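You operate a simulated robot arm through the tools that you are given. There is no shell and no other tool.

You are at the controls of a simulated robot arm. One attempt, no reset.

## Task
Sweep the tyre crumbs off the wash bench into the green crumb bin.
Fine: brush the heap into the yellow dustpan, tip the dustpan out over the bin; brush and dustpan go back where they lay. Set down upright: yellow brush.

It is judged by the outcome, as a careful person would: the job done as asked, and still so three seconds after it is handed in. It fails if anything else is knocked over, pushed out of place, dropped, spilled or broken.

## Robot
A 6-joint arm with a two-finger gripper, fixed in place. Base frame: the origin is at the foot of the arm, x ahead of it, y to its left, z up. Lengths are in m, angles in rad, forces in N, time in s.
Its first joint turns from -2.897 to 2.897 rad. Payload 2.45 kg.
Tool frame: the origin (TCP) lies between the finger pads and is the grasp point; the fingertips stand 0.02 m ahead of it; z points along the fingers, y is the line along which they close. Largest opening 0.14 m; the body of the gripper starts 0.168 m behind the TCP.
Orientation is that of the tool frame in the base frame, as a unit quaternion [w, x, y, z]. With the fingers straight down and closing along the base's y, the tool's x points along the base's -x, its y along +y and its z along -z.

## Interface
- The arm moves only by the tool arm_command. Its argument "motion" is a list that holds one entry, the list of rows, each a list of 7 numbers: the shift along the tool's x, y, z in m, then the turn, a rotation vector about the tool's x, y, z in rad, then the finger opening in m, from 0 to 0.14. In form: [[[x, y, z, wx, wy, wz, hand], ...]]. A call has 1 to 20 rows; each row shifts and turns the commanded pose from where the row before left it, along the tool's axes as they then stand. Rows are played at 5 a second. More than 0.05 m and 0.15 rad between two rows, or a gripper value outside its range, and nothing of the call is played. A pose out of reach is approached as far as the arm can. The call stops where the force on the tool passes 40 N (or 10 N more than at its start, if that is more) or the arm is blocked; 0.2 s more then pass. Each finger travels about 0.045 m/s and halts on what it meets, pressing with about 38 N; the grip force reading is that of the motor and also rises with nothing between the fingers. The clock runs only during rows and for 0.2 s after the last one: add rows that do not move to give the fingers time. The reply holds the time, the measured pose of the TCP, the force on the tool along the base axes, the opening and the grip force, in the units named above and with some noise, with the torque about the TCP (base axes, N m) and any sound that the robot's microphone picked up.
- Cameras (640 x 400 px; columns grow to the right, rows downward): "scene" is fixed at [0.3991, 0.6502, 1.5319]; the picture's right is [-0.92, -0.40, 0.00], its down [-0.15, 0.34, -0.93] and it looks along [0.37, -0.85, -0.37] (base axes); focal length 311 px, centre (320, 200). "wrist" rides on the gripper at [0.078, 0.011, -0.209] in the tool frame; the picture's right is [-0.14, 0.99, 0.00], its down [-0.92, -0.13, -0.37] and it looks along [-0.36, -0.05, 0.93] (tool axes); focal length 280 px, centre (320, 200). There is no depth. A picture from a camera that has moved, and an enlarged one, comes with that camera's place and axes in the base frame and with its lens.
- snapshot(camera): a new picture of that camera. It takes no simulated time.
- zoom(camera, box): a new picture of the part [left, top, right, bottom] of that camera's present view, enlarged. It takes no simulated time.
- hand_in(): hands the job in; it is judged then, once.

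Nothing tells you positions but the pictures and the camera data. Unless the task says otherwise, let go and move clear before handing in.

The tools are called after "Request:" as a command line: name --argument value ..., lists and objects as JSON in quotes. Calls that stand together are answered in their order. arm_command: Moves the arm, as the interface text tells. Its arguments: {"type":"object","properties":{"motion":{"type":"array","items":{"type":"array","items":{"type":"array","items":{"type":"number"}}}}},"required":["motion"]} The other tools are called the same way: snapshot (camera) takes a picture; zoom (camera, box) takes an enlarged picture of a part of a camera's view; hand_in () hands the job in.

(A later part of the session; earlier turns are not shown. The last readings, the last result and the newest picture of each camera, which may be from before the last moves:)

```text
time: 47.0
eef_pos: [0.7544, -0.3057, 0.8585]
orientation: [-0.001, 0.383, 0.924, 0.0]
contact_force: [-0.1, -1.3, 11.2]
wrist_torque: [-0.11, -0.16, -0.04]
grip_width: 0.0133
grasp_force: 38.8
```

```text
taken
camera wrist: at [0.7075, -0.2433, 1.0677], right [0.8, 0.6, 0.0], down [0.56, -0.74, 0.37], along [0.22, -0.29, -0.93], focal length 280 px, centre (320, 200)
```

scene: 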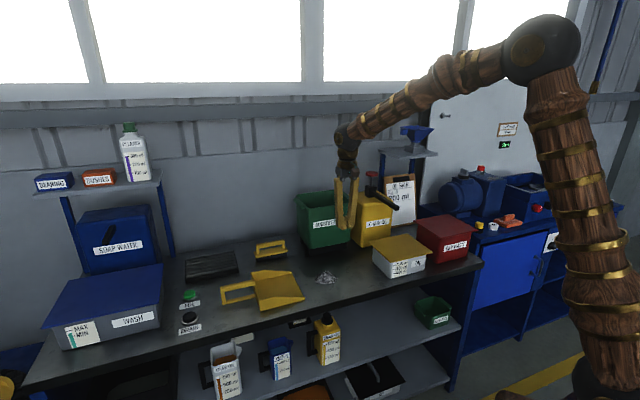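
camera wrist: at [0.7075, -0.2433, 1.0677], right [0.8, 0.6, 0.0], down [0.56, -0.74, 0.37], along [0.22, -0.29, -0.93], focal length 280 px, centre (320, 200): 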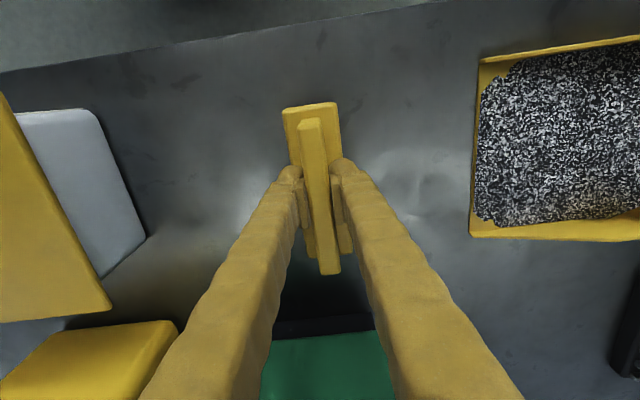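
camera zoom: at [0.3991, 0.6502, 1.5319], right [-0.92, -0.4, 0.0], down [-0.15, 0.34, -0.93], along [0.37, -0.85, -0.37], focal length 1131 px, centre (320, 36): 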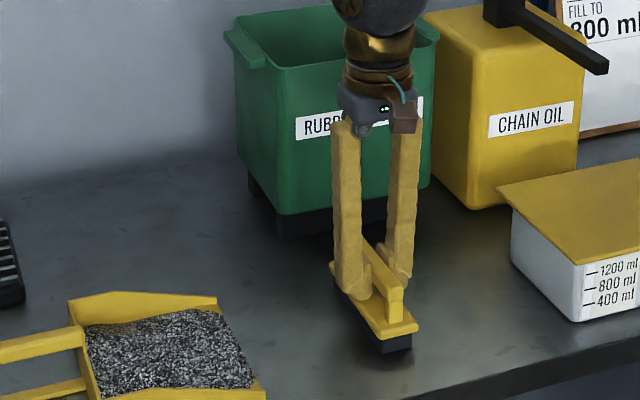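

The whole heap went into the dustpan, and the bench where it lay looks clean. I'll raise the brush and inspect the bench and the pan.

Request:
arm_command --motion '[[[0, 0, -0.005, 0, 0, 0, 0.0], [0, 0, -0.015, 0, 0, 0, 0.0], [0, 0, -0.025, 0, 0, 0, 0.0], [0, 0, -0.03, 0, 0, 0, 0.0], [0, 0, -0.03, 0, 0, 0, 0.0], [0, 0, -0.025, 0, 0, 0, 0.0], [0, 0, -0.0135, 0, 0, 0, 0.0], [0, 0, 0, 0, 0, 0, 0.0]]]'

Request:
zoom --camera "scene" --box '[210, 220, 370, 320]'

Request:
snapshot --camera "wrist"

```text
time: 48.8
eef_pos: [0.7547, -0.3073, 1.0011]
orientation: [-0.001, 0.383, 0.924, 0.001]
contact_force: [0.3, -0.1, -1.6]
wrist_torque: [-0.02, 0.02, 0.01]
grip_width: 0.0132
grasp_force: 38.2
```

```text
4.00 times, centred on (290, 270) of scene
camera zoom: at [0.3991, 0.6502, 1.5319], right [-0.92, -0.4, 0.0], down [-0.15, 0.34, -0.93], along [0.37, -0.85, -0.37], focal length 1244 px, centre (440, -80)
```

zoom: 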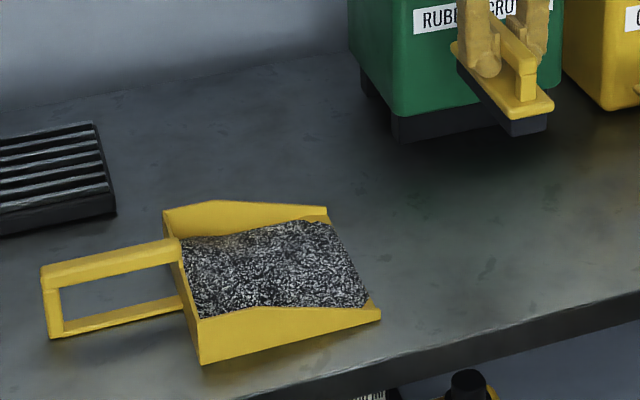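

```text
taken
camera wrist: at [0.7071, -0.2443, 1.21], right [0.8, 0.6, 0.0], down [0.56, -0.74, 0.37], along [0.22, -0.29, -0.93], focal length 280 px, centre (320, 200)
```

wrist: 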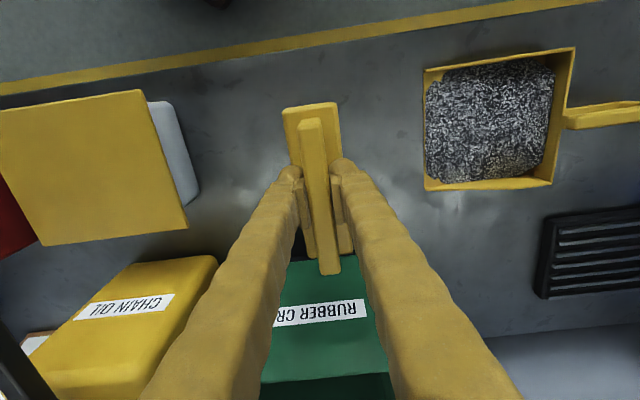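

The bench is clean and all the crumbs are in the pan. Now the brush goes back: I'll retrace the path high over the pan, rotate back and approach its original spot.

Request:
arm_command --motion '[[[0, 0.015, 0, 0, 0, 0, 0.0], [0, 0.025, 0, 0, 0, 0, 0.0], [0, 0.03, 0, 0, 0, 0, 0.0], [0, 0.03, 0, 0, 0, 0, 0.0], [0, 0.03, 0, 0, 0, 0, 0.0], [0, 0.03, 0, 0, 0, 0, 0.0], [0, 0.025, 0, 0, 0, 0, 0.0], [0, 0.014, 0, 0, 0, 0, 0.0], [0, 0, 0, 0, 0, 0, 0.0]]]'

Request:
arm_command --motion '[[[0, 0, 0, 0, 0, 0.06, 0.0], [0, 0, 0, 0, 0, 0.1, 0.0], [0, 0, 0, 0, 0, 0.11, 0.0], [0, 0, 0, 0, 0, 0.11, 0.0], [0, 0, 0, 0, 0, 0.11, 0.0], [0, 0, 0, 0, 0, 0.11, 0.0], [0, 0, 0, 0, 0, 0.11, 0.0], [0, 0, 0, 0, 0, 0.11, 0.0], [0, 0, 0, 0, 0, 0.11, 0.0], [0, 0, 0, 0, 0, 0.11, 0.0], [0, 0, 0, 0, 0, 0.11, 0.0], [0, 0, 0, 0, 0, 0.11, 0.0], [0, 0, 0, 0, 0, 0.11, 0.0], [0, 0, 0, 0, 0, 0.11, 0.0], [0, 0, 0, 0, 0, 0.0908, 0.0], [0, 0, 0, 0, 0, 0, 0.0]]]'

Request:
arm_command --motion '[[[0, 0.01, 0, 0, 0, 0, 0.0], [0, 0.02, 0, 0, 0, 0, 0.0], [0, 0.025, 0, 0, 0, 0, 0.0], [0, 0.025, 0, 0, 0, 0, 0.0], [0, 0.025, 0, 0, 0, 0, 0.0], [0, 0.025, 0, 0, 0, 0, 0.0], [0, 0.025, 0, 0, 0, 0, 0.0], [0, 0.025, 0, 0, 0, 0, 0.0], [0, 0.025, 0, 0, 0, 0, 0.0], [0, 0.02, 0, 0, 0, 0, 0.0], [0, 0.0108, 0, 0, 0, 0, 0.0], [0, 0, 0.02, 0, 0, 0, 0.0], [0, 0, 0.025, 0, 0, 0, 0.0], [0, 0, 0.025, 0, 0, 0, 0.0], [0, 0, 0.02, 0, 0, 0, 0.0], [0, 0, 0, 0, 0, 0, 0.0]]]'

Request:
zoom --camera "scene" --box '[245, 230, 305, 268]'

Request:
snapshot --camera "wrist"

```text
time: 50.8
eef_pos: [0.8952, -0.1663, 0.9997]
orientation: [0.0, 0.383, 0.924, 0.001]
contact_force: [0.5, 0.1, -0.9]
wrist_torque: [0.0, 0.0, 0.06]
grip_width: 0.0132
grasp_force: 38.0
```

```text
time: 54.2
eef_pos: [0.8958, -0.164, 1.0005]
orientation: [0.0, 0.924, 0.382, 0.0]
contact_force: [-0.3, -0.2, -1.9]
wrist_torque: [0.02, 0.01, -0.01]
grip_width: 0.0132
grasp_force: 38.1
```

```text
time: 57.6
eef_pos: [1.0643, -0.3333, 0.9132]
orientation: [-0.001, 0.924, 0.382, 0.0]
contact_force: [0.6, 0.4, -1.1]
wrist_torque: [-0.01, -0.02, 0.01]
grip_width: 0.0132
grasp_force: 38.0
```

```text
10.53 times, centred on (275, 249) of scene
camera zoom: at [0.3991, 0.6502, 1.5319], right [-0.92, -0.4, 0.0], down [-0.15, 0.34, -0.93], along [0.37, -0.85, -0.37], focal length 3273 px, centre (794, -316)
```

zoom: 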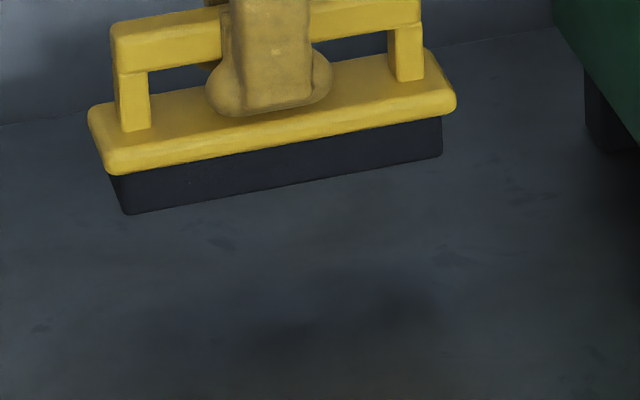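

```text
taken
camera wrist: at [1.1268, -0.2863, 1.1222], right [0.6, -0.8, 0.0], down [-0.74, -0.56, 0.37], along [-0.29, -0.22, -0.93], focal length 280 px, centre (320, 200)
```

wrist: 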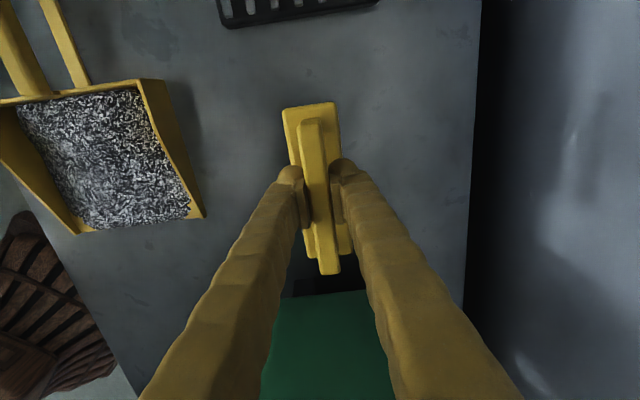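

The brush is directly over its original spot. I'll lower it to a few millimetres above the bench, then settle it in tiny steps.

Request:
arm_command --motion '[[[0, 0, 0.015, 0, 0, 0, 0.0], [0, 0, 0.015, 0, 0, 0, 0.0], [0, 0, 0.012, 0, 0, 0, 0.0], [0, 0, 0.006, 0, 0, 0, 0.0], [0, 0, 0.0025, 0, 0, 0, 0.0], [0, 0, 0, 0, 0, 0, 0.0]]]'

Request:
arm_command --motion '[[[0, 0, 0.001, 0, 0, 0, 0.0], [0, 0, 0, 0, 0, 0, 0.0]]]'

Request:
zoom --camera "scene" --box '[245, 230, 305, 268]'

```text
time: 59.0
eef_pos: [1.0628, -0.3333, 0.862]
orientation: [0.0, 0.924, 0.383, 0.0]
contact_force: [0.3, -0.8, -0.9]
wrist_torque: [-0.03, -0.03, 0.02]
grip_width: 0.0133
grasp_force: 37.7
```

```text
time: 59.6
eef_pos: [1.0635, -0.3317, 0.8604]
orientation: [0.0, 0.924, 0.383, 0.001]
contact_force: [-0.9, -0.7, -1.2]
wrist_torque: [-0.01, -0.03, 0.0]
grip_width: 0.0132
grasp_force: 38.2
```

```text
10.53 times, centred on (275, 249) of scene
camera zoom: at [0.3991, 0.6502, 1.5319], right [-0.92, -0.4, 0.0], down [-0.15, 0.34, -0.93], along [0.37, -0.85, -0.37], focal length 3273 px, centre (794, -316)
```

zoom: 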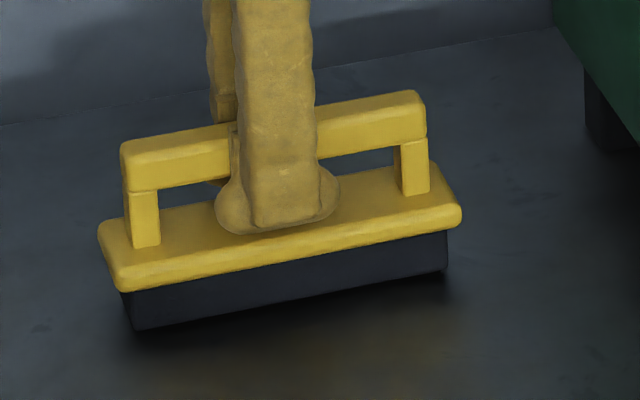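

It's about 2–3 mm above the bench and lined up with its original spot. I'll lower the last bit in 1 mm steps until contact.

Request:
arm_command --motion '[[[0, 0, 0.001, 0, 0, 0, 0.0], [0, 0, 0, 0, 0, 0, 0.0]]]'

Request:
arm_command --motion '[[[0, 0, 0.0007, 0, 0, 0, 0.0], [0, 0, 0, 0, 0, 0, 0.0]]]'

Request:
zoom --camera "scene" --box '[245, 230, 305, 268]'

```text
time: 60.2
eef_pos: [1.062, -0.3323, 0.8584]
orientation: [0.0, 0.924, 0.383, 0.0]
contact_force: [0.7, 0.1, -1.4]
wrist_torque: [0.0, -0.01, 0.0]
grip_width: 0.0132
grasp_force: 37.9
```

```text
time: 60.8
eef_pos: [1.0623, -0.3322, 0.8583]
orientation: [0.0, 0.924, 0.382, 0.0]
contact_force: [1.2, 0.4, 0.6]
wrist_torque: [-0.06, 0.0, -0.01]
grip_width: 0.0133
grasp_force: 38.2
```

```text
10.53 times, centred on (275, 249) of scene
camera zoom: at [0.3991, 0.6502, 1.5319], right [-0.92, -0.4, 0.0], down [-0.15, 0.34, -0.93], along [0.37, -0.85, -0.37], focal length 3273 px, centre (794, -316)
```

zoom: 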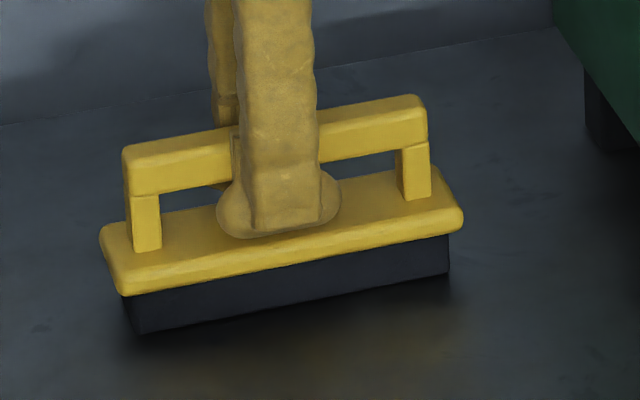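

The brush has touched down, within about 2 mm of where it lay. I'll open the fingers gently and rise clear.

Request:
arm_command --motion '[[[0, 0, 0, 0, 0, 0, 0.01], [0, 0, 0, 0, 0, 0, 0.02], [0, 0, 0, 0, 0, 0, 0.03], [0, 0, 0, 0, 0, 0, 0.04], [0, 0, 0, 0, 0, 0, 0.05], [0, 0, 0, 0, 0, 0, 0.05], [0, 0, 0, 0, 0, 0, 0.05], [0, 0, -0.01, 0, 0, 0, 0.05], [0, 0, -0.02, 0, 0, 0, 0.05], [0, 0, -0.03, 0, 0, 0, 0.05], [0, 0, -0.04, 0, 0, 0, 0.05], [0, 0, -0.05, 0, 0, 0, 0.06], [0, 0, -0.05, 0, 0, 0, 0.06], [0, 0, 0, 0, 0, 0, 0.06]]]'

Request:
zoom --camera "scene" --box '[245, 230, 305, 268]'

Request:
snapshot --camera "wrist"

Request:
snapshot --camera "scene"

```text
time: 63.8
eef_pos: [1.0606, -0.3328, 1.0579]
orientation: [0.0, 0.924, 0.382, 0.0]
contact_force: [-0.1, 0.0, -0.6]
wrist_torque: [0.01, 0.0, 0.0]
grip_width: 0.0601
grasp_force: 0.0
```

```text
10.53 times, centred on (275, 249) of scene
camera zoom: at [0.3991, 0.6502, 1.5319], right [-0.92, -0.4, 0.0], down [-0.15, 0.34, -0.93], along [0.37, -0.85, -0.37], focal length 3273 px, centre (794, -316)
```

zoom: 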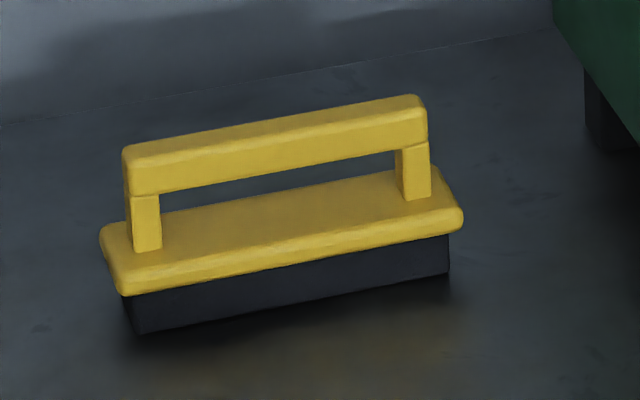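

```text
taken
camera wrist: at [1.1219, -0.2849, 1.2671], right [0.6, -0.8, 0.0], down [-0.74, -0.56, 0.37], along [-0.29, -0.22, -0.93], focal length 280 px, centre (320, 200)
```

wrist: 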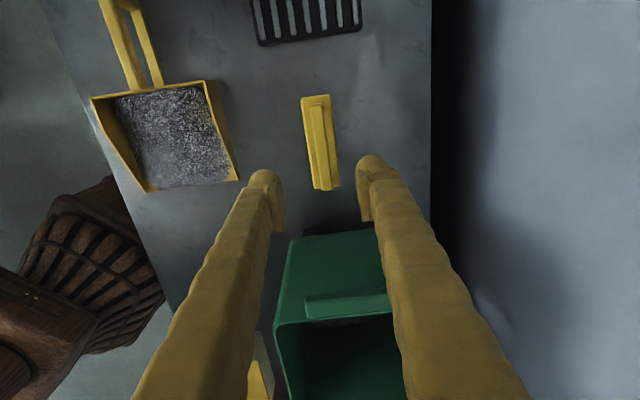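

```text
taken
```

scene: 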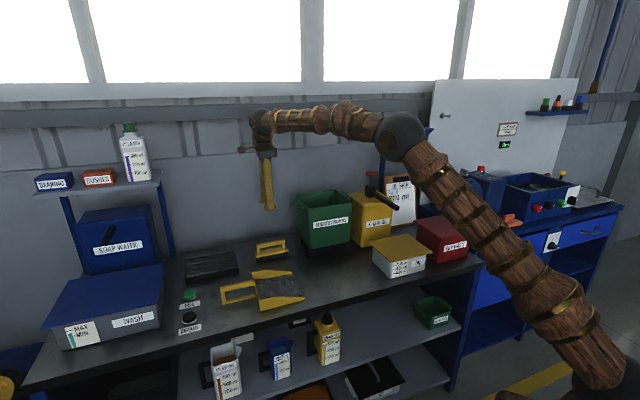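

The brush is back in place and upright. Next is the dustpan handle, which is a vertical loop near (a 0.62–0.74, n 0.752), top bar at z≈0.865. I'll move above it and look closely before deciding the grip.

Request:
arm_command --motion '[[[0, -0.02, -0.02, 0, 0, 0, 0.06], [0.015, -0.03, -0.02, 0, 0, 0, 0.06], [0.025, -0.03, -0.01, 0, 0, 0, 0.06], [0.025, -0.03, 0, 0, 0, 0, 0.06], [0.025, -0.03, 0, 0, 0, 0, 0.06], [0.025, -0.03, 0, 0, 0, 0, 0.06], [0.02, -0.03, 0, 0, 0, 0, 0.06], [0.012, -0.03, 0, 0, 0, 0, 0.06], [0, -0.0035, 0, 0, 0, 0, 0.06], [0, 0, 0, 0, 0, 0, 0.06]]]'

Request:
snapshot --camera "wrist"

Request:
zoom --camera "scene" --box '[210, 220, 330, 310]'

```text
time: 66.0
eef_pos: [1.0005, -0.0631, 1.1062]
orientation: [0.0, 0.924, 0.383, 0.001]
contact_force: [0.0, 0.1, -0.6]
wrist_torque: [0.01, 0.0, -0.02]
grip_width: 0.06
grasp_force: 0.0
```

```text
taken
camera wrist: at [1.0634, -0.0155, 1.3158], right [0.6, -0.8, 0.0], down [-0.74, -0.56, 0.37], along [-0.29, -0.22, -0.93], focal length 280 px, centre (320, 200)
```

wrist: 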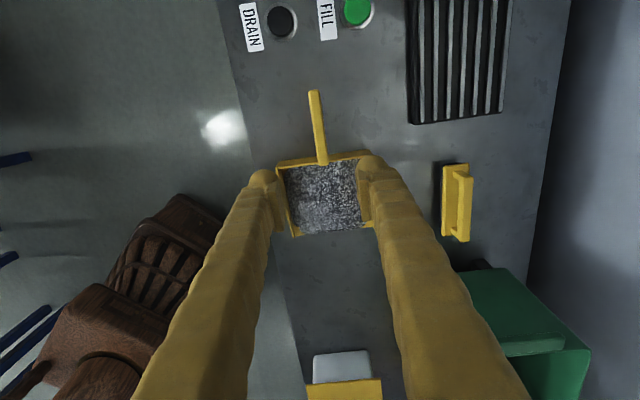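

```text
4.44 times, centred on (270, 265) of scene
camera zoom: at [0.3991, 0.6502, 1.5319], right [-0.92, -0.4, 0.0], down [-0.15, 0.34, -0.93], along [0.37, -0.85, -0.37], focal length 1382 px, centre (542, -89)
```

zoom: 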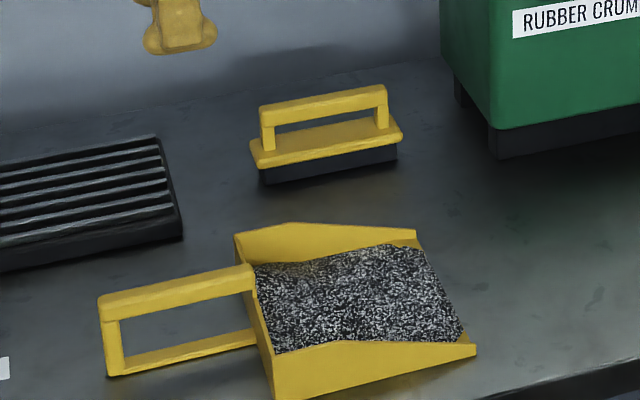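

I'll zoom in on the handle and bin mouth from here.

Request:
zoom --camera "wrist" --box '[260, 80, 390, 250]'

Request:
zoom --camera "wrist" --box '[280, 80, 360, 180]'

```text
2.35 times, centred on (325, 165) of wrist
camera zoom: at [1.0634, -0.0155, 1.3158], right [0.6, -0.8, 0.0], down [-0.74, -0.56, 0.37], along [-0.29, -0.22, -0.93], focal length 660 px, centre (308, 282)
```

zoom: 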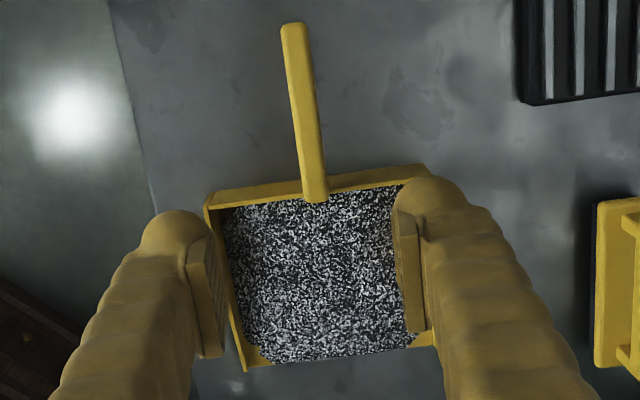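

```text
4.00 times, centred on (320, 130) of wrist
camera zoom: at [1.0634, -0.0155, 1.3158], right [0.6, -0.8, 0.0], down [-0.74, -0.56, 0.37], along [-0.29, -0.22, -0.93], focal length 1122 px, centre (320, 480)
```

zoom: 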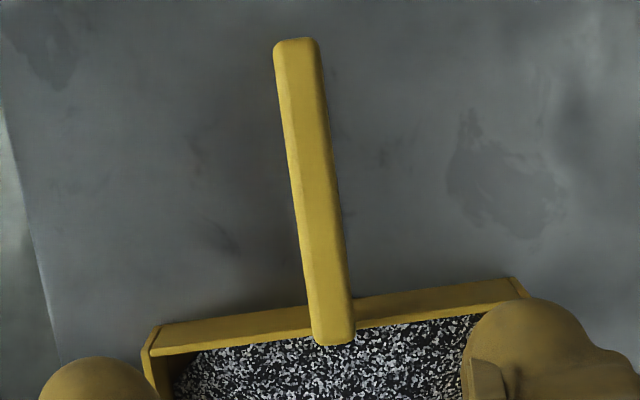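

The handle bar is centred at n≈0.753 and about 16 mm wide. I'll tilt the tool 43° so the wrist sits on the handle side, which makes the later tipping comfortable, and check the pose.

Request:
arm_command --motion '[[[0, 0, 0, 0, -0.1, 0, 0.06], [0, 0, 0, 0, -0.13, 0, 0.06], [0, 0, 0, 0, -0.13, 0, 0.06], [0, 0, 0, 0, -0.13, 0, 0.06], [0, 0, 0, 0, -0.13, 0, 0.06], [0, 0, 0, 0, -0.13, 0, 0.06], [0, 0, 0, 0, 0, 0, 0.06], [0, 0, 0, 0, 0, 0, 0.06]]]'

Request:
snapshot --camera "wrist"

Request:
snapshot --camera "scene"

```text
time: 67.8
eef_pos: [0.9861, -0.0686, 1.0967]
orientation: [0.143, 0.86, 0.357, -0.335]
contact_force: [-1.0, 0.1, 0.0]
wrist_torque: [0.03, -0.03, 0.01]
grip_width: 0.0601
grasp_force: 0.0
out of reach, approached as far as the arm can: row 6
```

```text
taken
camera wrist: at [1.1344, 0.0666, 1.1976], right [0.63, -0.77, 0.1], down [-0.4, -0.21, 0.89], along [-0.67, -0.6, -0.44], focal length 280 px, centre (320, 200)
```

wrist: 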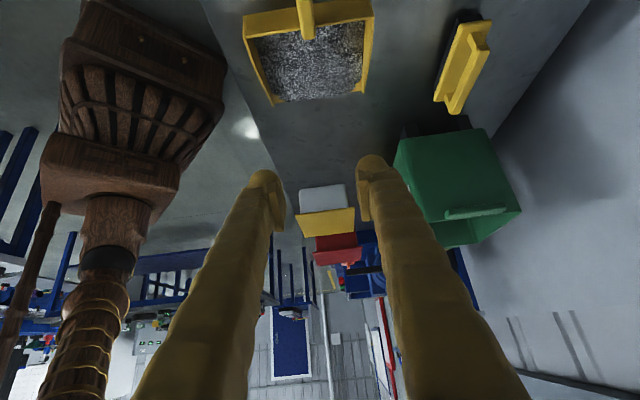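

```text
taken
```

scene: 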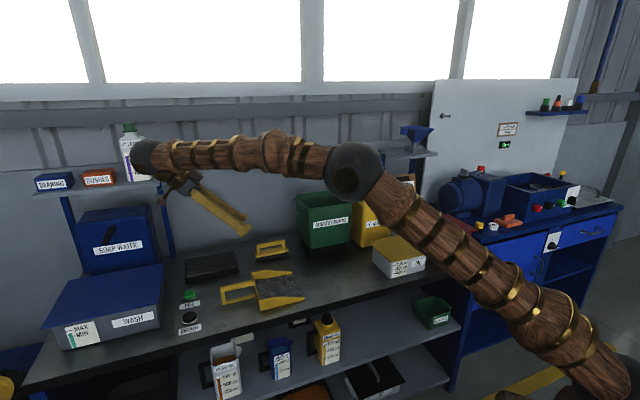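

The tilted pose is just at the reach limit at this height, short by 14 mm. Going lower should bring it back in reach, so I'll descend partway and compare.

Request:
arm_command --motion '[[[0.0256, 0, 0.0274, 0, 0, 0, 0.06], [0.0256, 0, 0.0274, 0, 0, 0, 0.06], [0.0256, 0, 0.0274, 0, 0, 0, 0.06], [0.0256, 0, 0.0274, 0, 0, 0, 0.06], [0, 0, 0, 0, 0, 0, 0.06], [0, 0, 0, 0, 0, 0, 0.06]]]'

Request:
snapshot --camera "wrist"

Request:
snapshot --camera "scene"

```text
time: 69.2
eef_pos: [0.9884, -0.0671, 0.9468]
orientation: [0.14, 0.86, 0.356, -0.338]
contact_force: [0.2, 0.0, -0.6]
wrist_torque: [0.04, 0.02, -0.02]
grip_width: 0.0599
grasp_force: 0.1
```

```text
taken
camera wrist: at [1.1368, 0.0655, 1.0471], right [0.63, -0.77, 0.09], down [-0.39, -0.21, 0.9], along [-0.67, -0.6, -0.43], focal length 280 px, centre (320, 200)
```

wrist: 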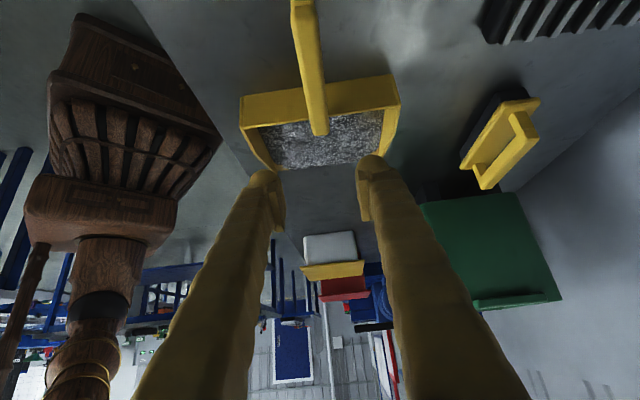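

```text
taken
```

scene: 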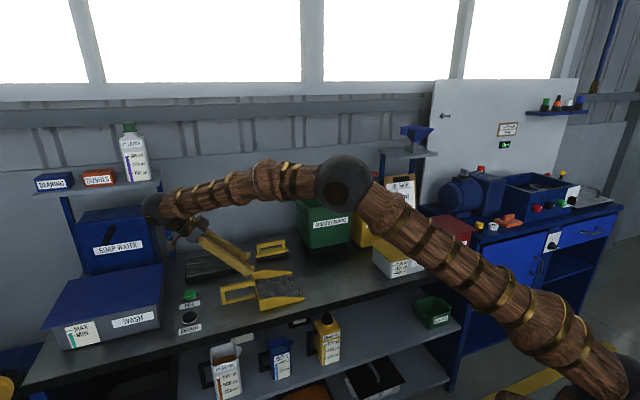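

The pose is now reachable. I'll correct the sideways offset (+13.5 mm along, +6 mm toward the wall), go down partway and check that the fingers straddle the handle.

Request:
arm_command --motion '[[[0.0099, 0.0062, -0.0092, 0, 0, 0, 0.06], [0.0136, 0, 0.0147, 0, 0, 0, 0.06], [0.0136, 0, 0.0147, 0, 0, 0, 0.06], [0, 0, 0, 0, 0, 0, 0.06], [0, 0, 0, 0, 0, 0, 0.06]]]'

Request:
zoom --camera "wrist" --box '[220, 0, 420, 220]'

Request:
zoom --camera "scene" --box '[130, 180, 310, 320]'

```text
time: 70.4
eef_pos: [1.0009, -0.0616, 0.9093]
orientation: [0.14, 0.86, 0.356, -0.338]
contact_force: [0.1, -0.8, 0.4]
wrist_torque: [-0.01, -0.01, 0.01]
grip_width: 0.06
grasp_force: 0.0
```

```text
1.82 times, centred on (320, 110) of wrist
camera zoom: at [1.15, 0.0731, 1.0085], right [0.63, -0.77, 0.09], down [-0.39, -0.21, 0.9], along [-0.67, -0.6, -0.43], focal length 510 px, centre (320, 364)
```

zoom: 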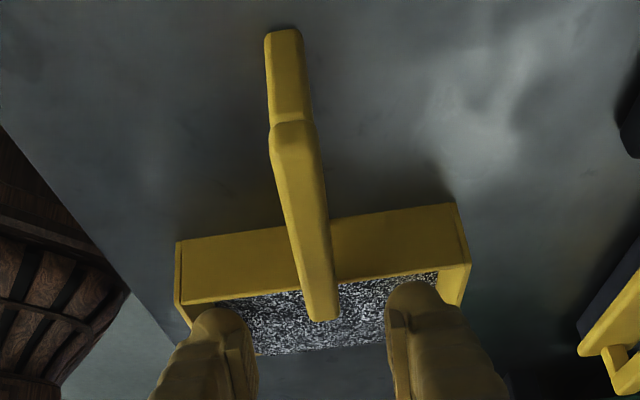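

```text
2.86 times, centred on (220, 250) of scene
camera zoom: at [0.3991, 0.6502, 1.5319], right [-0.92, -0.4, 0.0], down [-0.15, 0.34, -0.93], along [0.37, -0.85, -0.37], focal length 888 px, centre (606, 57)
```

zoom: 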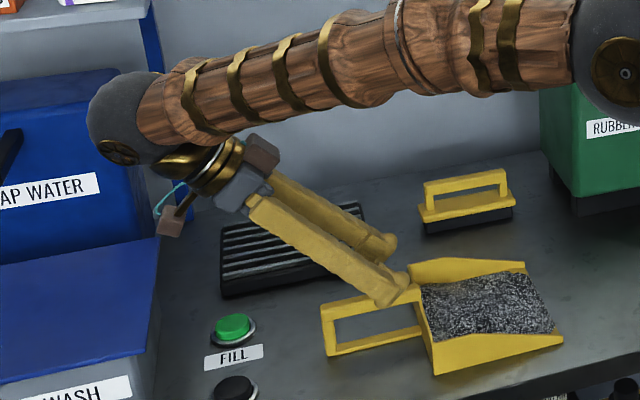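

The fingers straddle the handle loop. I'll descend the last 47 mm and close.

Request:
arm_command --motion '[[[0.0107, 0.001, 0.0115, 0, 0, 0, 0.06], [0.0107, 0, 0.0115, 0, 0, 0, 0.06], [0.0105, 0, 0.0116, 0, 0, 0, 0.06], [0, 0, 0, 0, 0, 0, 0.06], [0, 0, 0, 0, 0, 0, 0.05], [0, 0, 0, 0, 0, 0, 0.04], [0, 0, 0, 0, 0, 0, 0.03], [0, 0, 0, 0, 0, 0, 0.02], [0, 0, 0, 0, 0, 0, 0.01], [0, 0, 0, 0, 0, 0, 0.005], [0, 0, 0, 0, 0, 0, 0.0], [0, 0, 0, 0, 0, 0, 0.0], [0, 0, 0, 0, 0, 0, 0.0], [0, 0, 0, 0, 0, 0, 0.0]]]'

Request:
zoom --camera "wrist" --box '[220, 0, 420, 220]'

Request:
zoom --camera "scene" --box '[190, 210, 320, 310]'

```text
time: 73.4
eef_pos: [1.0018, -0.0635, 0.8613]
orientation: [0.141, 0.86, 0.356, -0.338]
contact_force: [-0.7, -0.4, -0.2]
wrist_torque: [-0.03, 0.02, -0.02]
grip_width: 0.0168
grasp_force: 37.8
```

```text
1.82 times, centred on (320, 110) of wrist
camera zoom: at [1.1507, 0.0698, 0.9609], right [0.63, -0.77, 0.09], down [-0.39, -0.21, 0.9], along [-0.67, -0.6, -0.43], focal length 510 px, centre (320, 364)
```

zoom: 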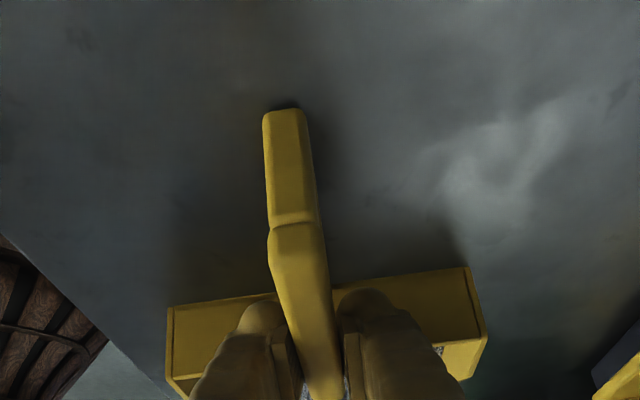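

```text
4.00 times, centred on (255, 260) of scene
camera zoom: at [0.3991, 0.6502, 1.5319], right [-0.92, -0.4, 0.0], down [-0.15, 0.34, -0.93], along [0.37, -0.85, -0.37], focal length 1244 px, centre (580, -40)
```

zoom: 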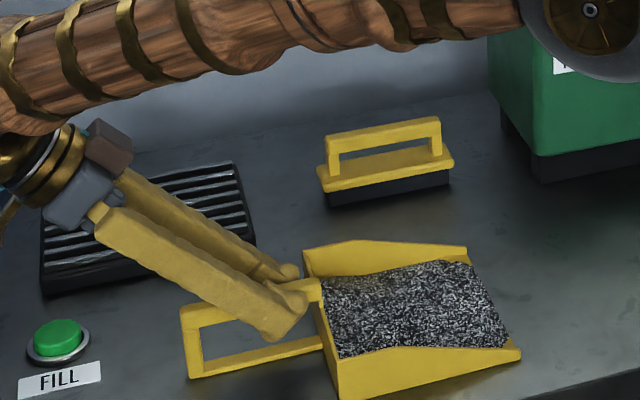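

The handle is gripped at 17 mm. I'll lift only a few millimetres to see whether the pan stays level.

Request:
arm_command --motion '[[[-0.0014, 0, -0.0015, 0, 0, 0, 0.0], [-0.002, 0, -0.0022, 0, 0, 0, 0.0], [0, 0, 0, 0, 0, 0, 0.0]]]'

Request:
zoom --camera "scene" --box '[190, 210, 320, 310]'

Request:
arm_command --motion '[[[-0.0034, 0, -0.0037, 0, 0, 0, 0.0], [-0.0034, 0, -0.0037, 0, 0, 0, 0.0], [0, 0, 0, 0, 0, 0, 0.0]]]'

Request:
zoom --camera "scene" --box '[190, 210, 320, 310]'

```text
time: 74.2
eef_pos: [1.002, -0.0628, 0.8658]
orientation: [0.14, 0.86, 0.356, -0.339]
contact_force: [1.1, 0.4, -1.5]
wrist_torque: [0.06, -0.11, 0.0]
grip_width: 0.0165
grasp_force: 38.4
```

```text
4.00 times, centred on (255, 260) of scene
camera zoom: at [0.3991, 0.6502, 1.5319], right [-0.92, -0.4, 0.0], down [-0.15, 0.34, -0.93], along [0.37, -0.85, -0.37], focal length 1244 px, centre (580, -40)
```

zoom: 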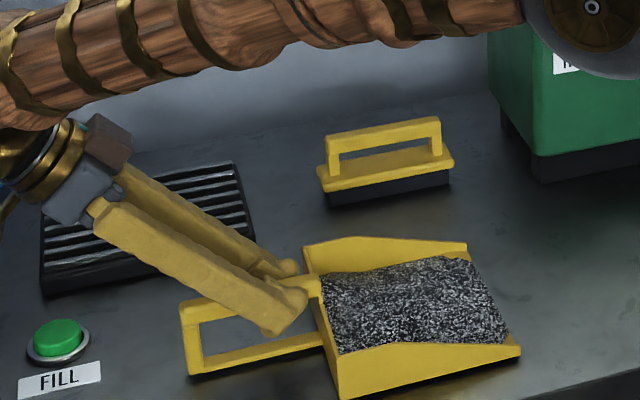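

```text
time: 75.0
eef_pos: [1.0002, -0.0624, 0.8776]
orientation: [0.14, 0.86, 0.356, -0.338]
contact_force: [-1.1, -0.3, -2.4]
wrist_torque: [0.07, -0.08, 0.01]
grip_width: 0.0167
grasp_force: 37.8
```

```text
4.00 times, centred on (255, 260) of scene
camera zoom: at [0.3991, 0.6502, 1.5319], right [-0.92, -0.4, 0.0], down [-0.15, 0.34, -0.93], along [0.37, -0.85, -0.37], focal length 1244 px, centre (580, -40)
```

zoom: 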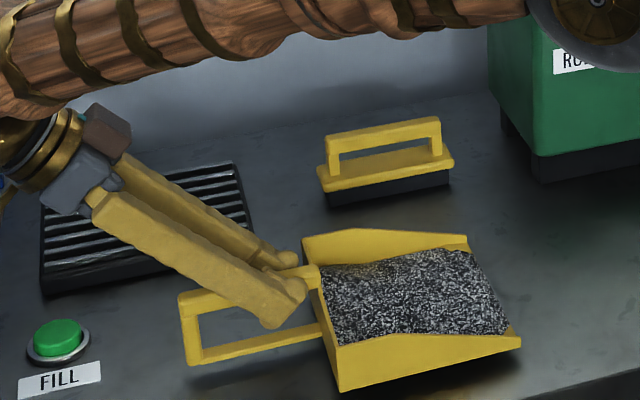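

The pan is light (about 2 N) and sags mouth-down by only about 2°. I'll lift a bit more and add a slight mouth-up pitch to keep the crumbs in, then look again.

Request:
arm_command --motion '[[[-0.0054, 0, -0.0059, 0, -0.03, 0, 0.0], [-0.0066, 0, -0.0075, 0, -0.03, 0, 0.0], [-0.0065, 0, -0.0076, 0, 0, 0, 0.0], [0, 0, 0, 0, 0, 0, 0.0]]]'

Request:
zoom --camera "scene" --box '[190, 210, 320, 310]'

Request:
zoom --camera "wrist" --box '[220, 0, 420, 220]'

```text
time: 76.0
eef_pos: [1.0044, -0.0616, 0.9032]
orientation: [0.15, 0.849, 0.351, -0.364]
contact_force: [0.3, 0.1, -1.0]
wrist_torque: [0.11, -0.1, 0.03]
grip_width: 0.0168
grasp_force: 37.7
```

```text
4.00 times, centred on (255, 260) of scene
camera zoom: at [0.3991, 0.6502, 1.5319], right [-0.92, -0.4, 0.0], down [-0.15, 0.34, -0.93], along [0.37, -0.85, -0.37], focal length 1244 px, centre (580, -40)
```

zoom: 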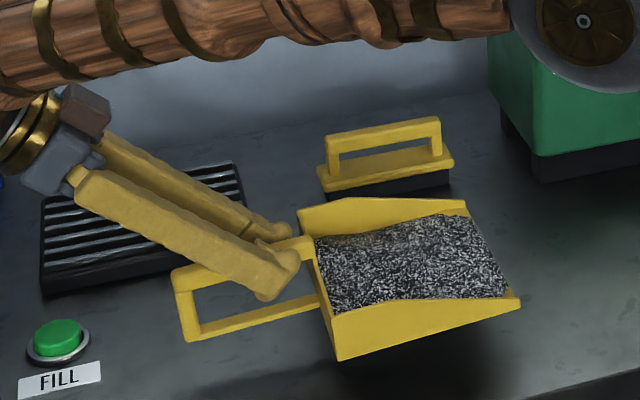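

```text
1.82 times, centred on (320, 110) of wrist
camera zoom: at [1.1563, 0.0756, 0.9912], right [0.63, -0.77, 0.1], down [-0.35, -0.17, 0.92], along [-0.69, -0.62, -0.38], focal length 510 px, centre (320, 364)
```

zoom: 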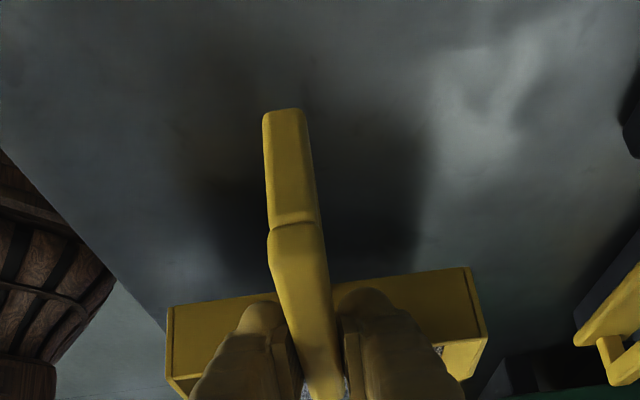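

The pan hasn't shifted in the grip and is pitched slightly mouth-up. I'll carry it along the bench away from its spot, then raise it well above the bin rim, smoothly.

Request:
arm_command --motion '[[[-0.015, 0, 0.001, 0, 0, 0, 0.0], [-0.025, 0, 0.003, 0, 0, 0, 0.0], [-0.0388, 0, 0.0044, 0, 0, 0, 0.0], [-0.0388, 0, 0.0044, 0, 0, 0, 0.0], [-0.03, 0, 0.003, 0, 0, 0, 0.0], [-0.0217, 0, -0.01, 0, 0, 0, 0.0], [-0.0217, 0, -0.0207, 0, 0, 0, 0.0], [-0.0217, 0, -0.0207, 0, 0, 0, 0.0], [-0.015, 0, -0.0145, 0, 0, 0, 0.0], [0, 0, 0, 0, 0, 0, 0.0]]]'

Request:
snapshot --camera "scene"

Request:
snapshot --camera "wrist"

```text
time: 78.2
eef_pos: [0.9192, -0.1476, 1.1041]
orientation: [0.151, 0.849, 0.352, -0.365]
contact_force: [-1.1, 0.0, -0.5]
wrist_torque: [0.08, -0.11, -0.06]
grip_width: 0.0167
grasp_force: 38.1
```

```text
taken
```

scene: 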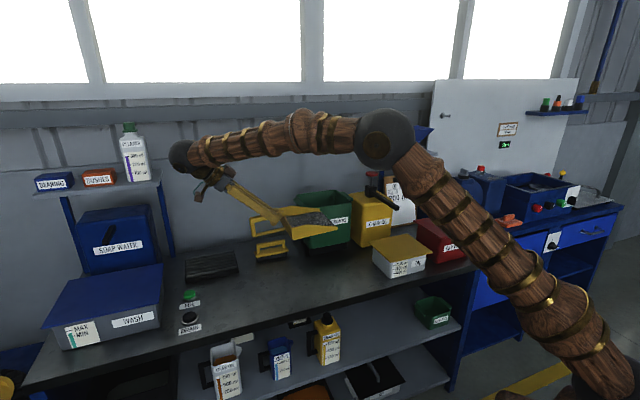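

```text
taken
camera wrist: at [1.0715, -0.0111, 1.1906], right [0.63, -0.77, 0.1], down [-0.35, -0.17, 0.92], along [-0.69, -0.62, -0.38], focal length 280 px, centre (320, 200)
```

wrist: 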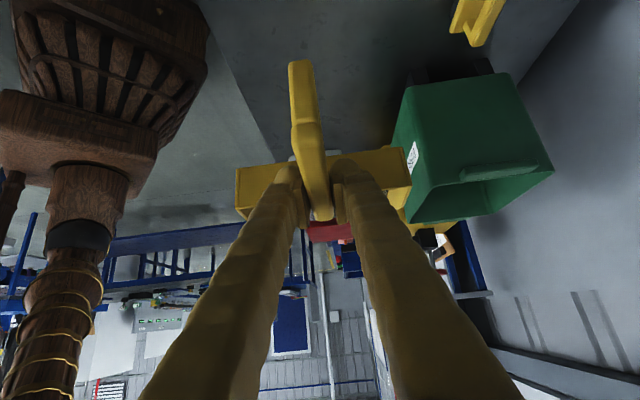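

The pan is level enough and still loaded. Next I'll raise it another 8 cm, then yaw it 45° so the mouth points diagonally at the bin.

Request:
arm_command --motion '[[[-0.01, 0, -0.0095, 0, 0, 0, 0.0], [-0.0181, 0, -0.0173, 0, 0, 0, 0.0], [-0.0181, 0, -0.0173, 0, 0, 0, 0.0], [-0.0116, 0, -0.0112, 0, 0, 0, 0.0], [0, 0, 0, -0.0361, 0, -0.0346, 0.0], [0, 0, 0, -0.0709, 0, -0.0679, 0.0], [0, 0, 0, -0.0709, 0, -0.0679, 0.0], [0, 0, 0, -0.0709, 0, -0.0679, 0.0], [0, 0, 0, -0.0709, 0, -0.0679, 0.0], [0, 0, 0, -0.0709, 0, -0.0679, 0.0], [0, 0, 0, -0.0709, 0, -0.0679, 0.0], [0, 0, 0, -0.0709, 0, -0.0679, 0.0], [0, 0, 0, -0.0348, 0, -0.0334, 0.0], [0, 0, 0, 0, 0, 0, 0.0]]]'

Request:
snapshot --camera "scene"

Request:
snapshot --camera "wrist"

```text
time: 81.2
eef_pos: [0.9183, -0.1471, 1.1825]
orientation: [0.278, 0.649, 0.65, -0.279]
contact_force: [-1.8, 0.0, -1.6]
wrist_torque: [0.09, 0.02, 0.02]
grip_width: 0.017
grasp_force: 37.8
```

```text
taken
```

scene: 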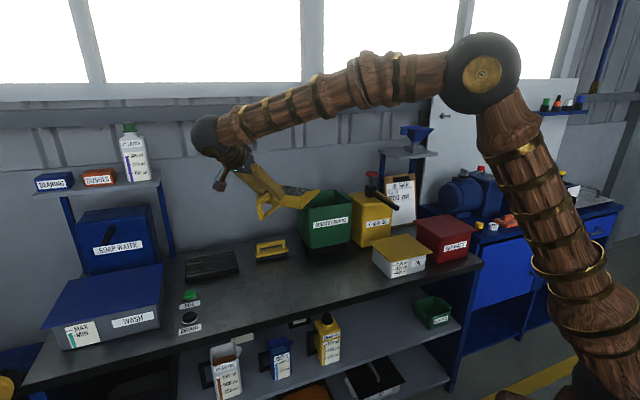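

```text
taken
camera wrist: at [0.9289, 0.0588, 1.2703], right [0.99, -0.09, 0.1], down [-0.13, -0.37, 0.92], along [-0.05, -0.92, -0.38], focal length 280 px, centre (320, 200)
```

wrist: 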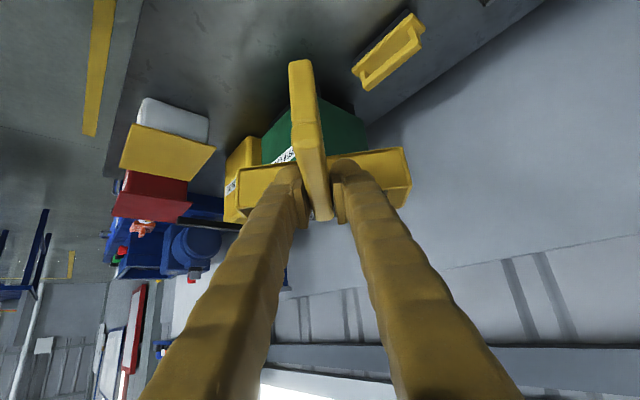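

The pan's mouth now points along -y, diagonal to the bin. I'll advance so the mouth is centred over the bin opening (about 0.892, -0.52), still level and 10 cm above the rim.

Request:
arm_command --motion '[[[-0.0085, -0.0019, 0.0089, 0, 0, 0, 0.0], [-0.017, -0.0038, 0.0177, 0, 0, 0, 0.0], [-0.017, -0.0038, 0.0177, 0, 0, 0, 0.0], [-0.017, -0.0038, 0.0177, 0, 0, 0, 0.0], [-0.017, -0.0038, 0.0177, 0, 0, 0, 0.0], [-0.017, -0.0038, 0.0177, 0, 0, 0, 0.0], [-0.017, -0.0038, 0.0177, 0, 0, 0, 0.0], [-0.0085, -0.0017, 0.0091, 0, 0, 0, 0.0], [0, 0, 0, 0, 0, 0, 0.0], [0, 0, 0, 0, 0, 0, 0.0]]]'

Request:
snapshot --camera "scene"

Request:
zoom --camera "scene" --box '[240, 140, 400, 260]'

Request:
snapshot --camera "wrist"

```text
time: 83.4
eef_pos: [0.8922, -0.3177, 1.1836]
orientation: [0.278, 0.65, 0.65, -0.28]
contact_force: [-0.6, -0.4, -1.9]
wrist_torque: [0.13, -0.01, 0.0]
grip_width: 0.0169
grasp_force: 37.8
```

```text
taken
```

scene: 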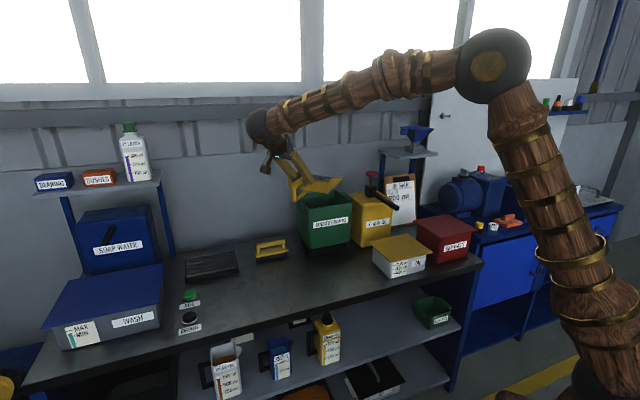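

```text
3.33 times, centred on (320, 200) of scene
camera zoom: at [0.3991, 0.6502, 1.5319], right [-0.92, -0.4, 0.0], down [-0.15, 0.34, -0.93], along [0.37, -0.85, -0.37], focal length 1037 px, centre (320, 200)
```

zoom: 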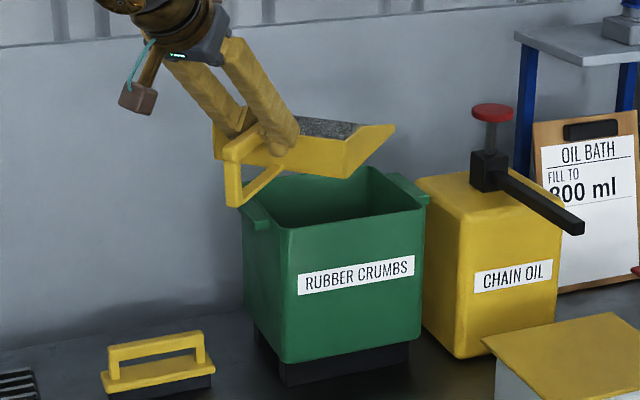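

```text
taken
camera wrist: at [0.9036, -0.1136, 1.2709], right [0.99, -0.1, 0.1], down [-0.13, -0.37, 0.92], along [-0.05, -0.92, -0.38], focal length 280 px, centre (320, 200)
```

wrist: 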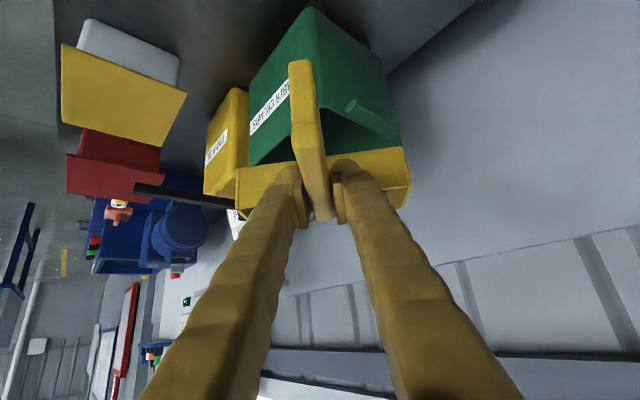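

The mouth is centred above the bin opening. I'll tip gradually, keeping the mouth over the middle of the bin; first half now.

Request:
arm_command --motion '[[[-0.0109, 0, -0.0013, 0, 0.11, 0, 0.0], [-0.0074, 0, 0.005, 0, 0.11, 0, 0.0], [-0.012, 0, 0.0022, 0, 0.11, 0, 0.0], [-0.0134, 0, 0.0031, 0, 0.11, 0, 0.0], [0, 0, 0, 0, 0, 0, 0.0]]]'

Request:
zoom --camera "scene" --box '[240, 140, 400, 260]'

Request:
snapshot --camera "wrist"

```text
time: 84.6
eef_pos: [0.8916, -0.3581, 1.2004]
orientation: [0.128, 0.696, 0.695, -0.13]
contact_force: [-0.3, 0.3, -1.7]
wrist_torque: [0.06, 0.02, 0.03]
grip_width: 0.0169
grasp_force: 38.4
```

```text
3.33 times, centred on (320, 200) of scene
camera zoom: at [0.3991, 0.6502, 1.5319], right [-0.92, -0.4, 0.0], down [-0.15, 0.34, -0.93], along [0.37, -0.85, -0.37], focal length 1037 px, centre (320, 200)
```

zoom: 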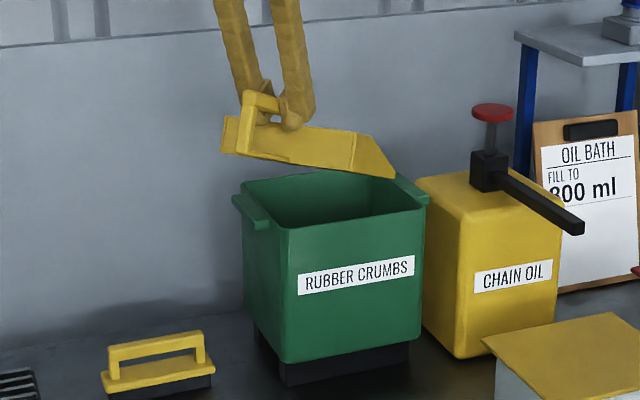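

```text
taken
camera wrist: at [0.9025, -0.2108, 1.3672], right [0.99, -0.13, 0.05], down [-0.13, -0.73, 0.68], along [-0.05, -0.68, -0.74], focal length 280 px, centre (320, 200)
```

wrist: 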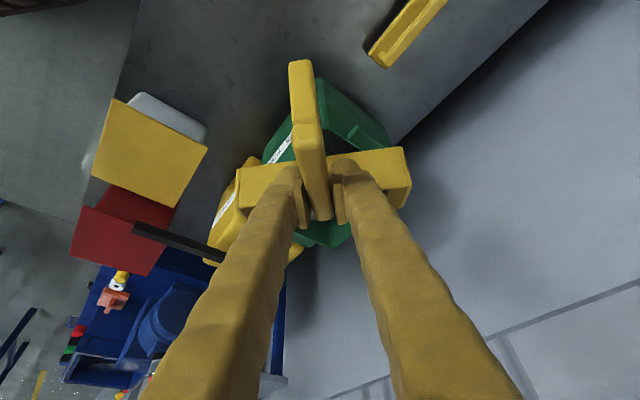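

Tipped about 22° with the mouth still over the bin opening. I'll continue tipping to about 60°.

Request:
arm_command --motion '[[[-0.0167, 0, -0.001, 0, 0.11, 0, 0.0], [-0.019, 0, -0.0055, 0, 0.11, 0, 0.0], [-0.0196, 0, -0.0053, 0, 0.11, 0, 0.0], [0, 0, 0, 0, 0, 0, 0.0]]]'

Request:
zoom --camera "scene" --box '[240, 140, 400, 260]'

Request:
arm_command --motion '[[[-0.0203, 0, -0.0103, 0, 0.11, 0, 0.0], [-0.0202, 0, -0.0103, 0, 0.11, 0, 0.0], [-0.0203, 0, -0.0103, 0, 0.11, 0, 0.0], [0, 0, 0, 0, 0, 0, 0.0], [0, 0, 0, 0, 0, 0, 0.0]]]'

Request:
zoom --camera "scene" --box '[240, 140, 400, 260]'

Request:
snapshot --camera "wrist"

```text
time: 85.6
eef_pos: [0.8918, -0.4101, 1.2284]
orientation: [0.013, 0.707, 0.707, -0.014]
contact_force: [-0.3, -0.8, -1.2]
wrist_torque: [0.03, -0.01, -0.01]
grip_width: 0.0171
grasp_force: 38.1
```

```text
3.33 times, centred on (320, 200) of scene
camera zoom: at [0.3991, 0.6502, 1.5319], right [-0.92, -0.4, 0.0], down [-0.15, 0.34, -0.93], along [0.37, -0.85, -0.37], focal length 1037 px, centre (320, 200)
```

zoom: 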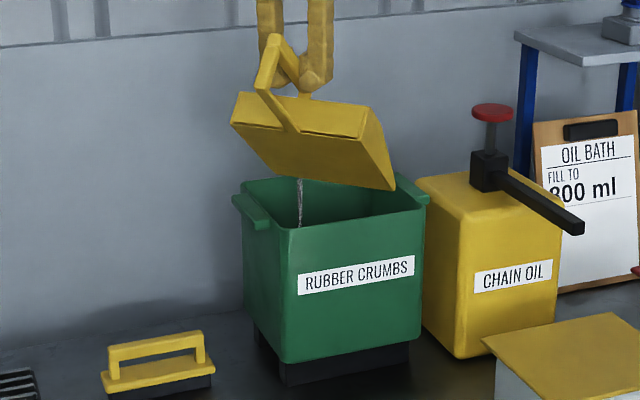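

```text
time: 86.8
eef_pos: [0.8916, -0.4702, 1.2527]
orientation: [-0.103, 0.7, 0.699, 0.102]
contact_force: [0.1, -0.4, -0.3]
wrist_torque: [-0.01, 0.03, 0.02]
grip_width: 0.0166
grasp_force: 37.6
```

```text
3.33 times, centred on (320, 200) of scene
camera zoom: at [0.3991, 0.6502, 1.5319], right [-0.92, -0.4, 0.0], down [-0.15, 0.34, -0.93], along [0.37, -0.85, -0.37], focal length 1037 px, centre (320, 200)
```

zoom: 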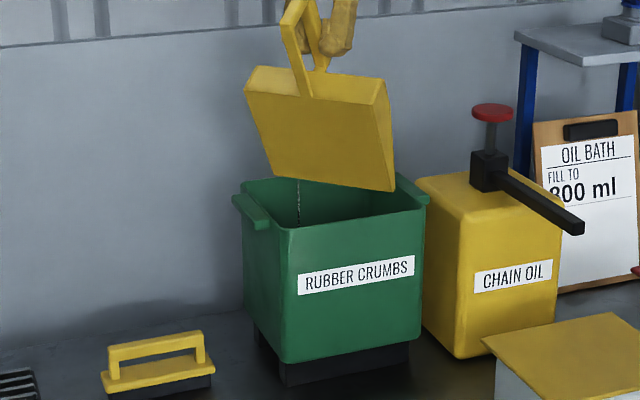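

```text
taken
camera wrist: at [0.9039, -0.4559, 1.4756], right [0.99, -0.13, -0.04], down [-0.13, -0.99, 0.09], along [-0.05, -0.08, -1.0], focal length 280 px, centre (320, 200)
```

wrist: 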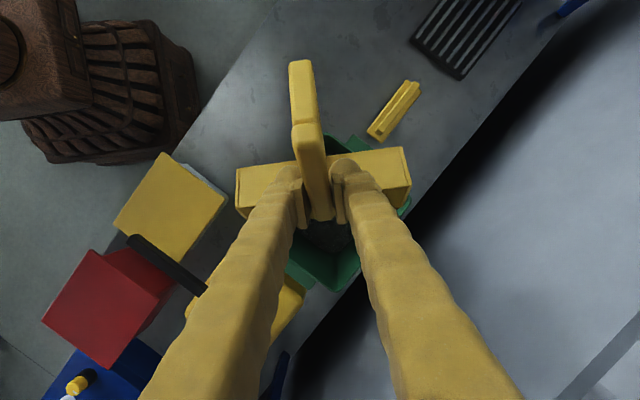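

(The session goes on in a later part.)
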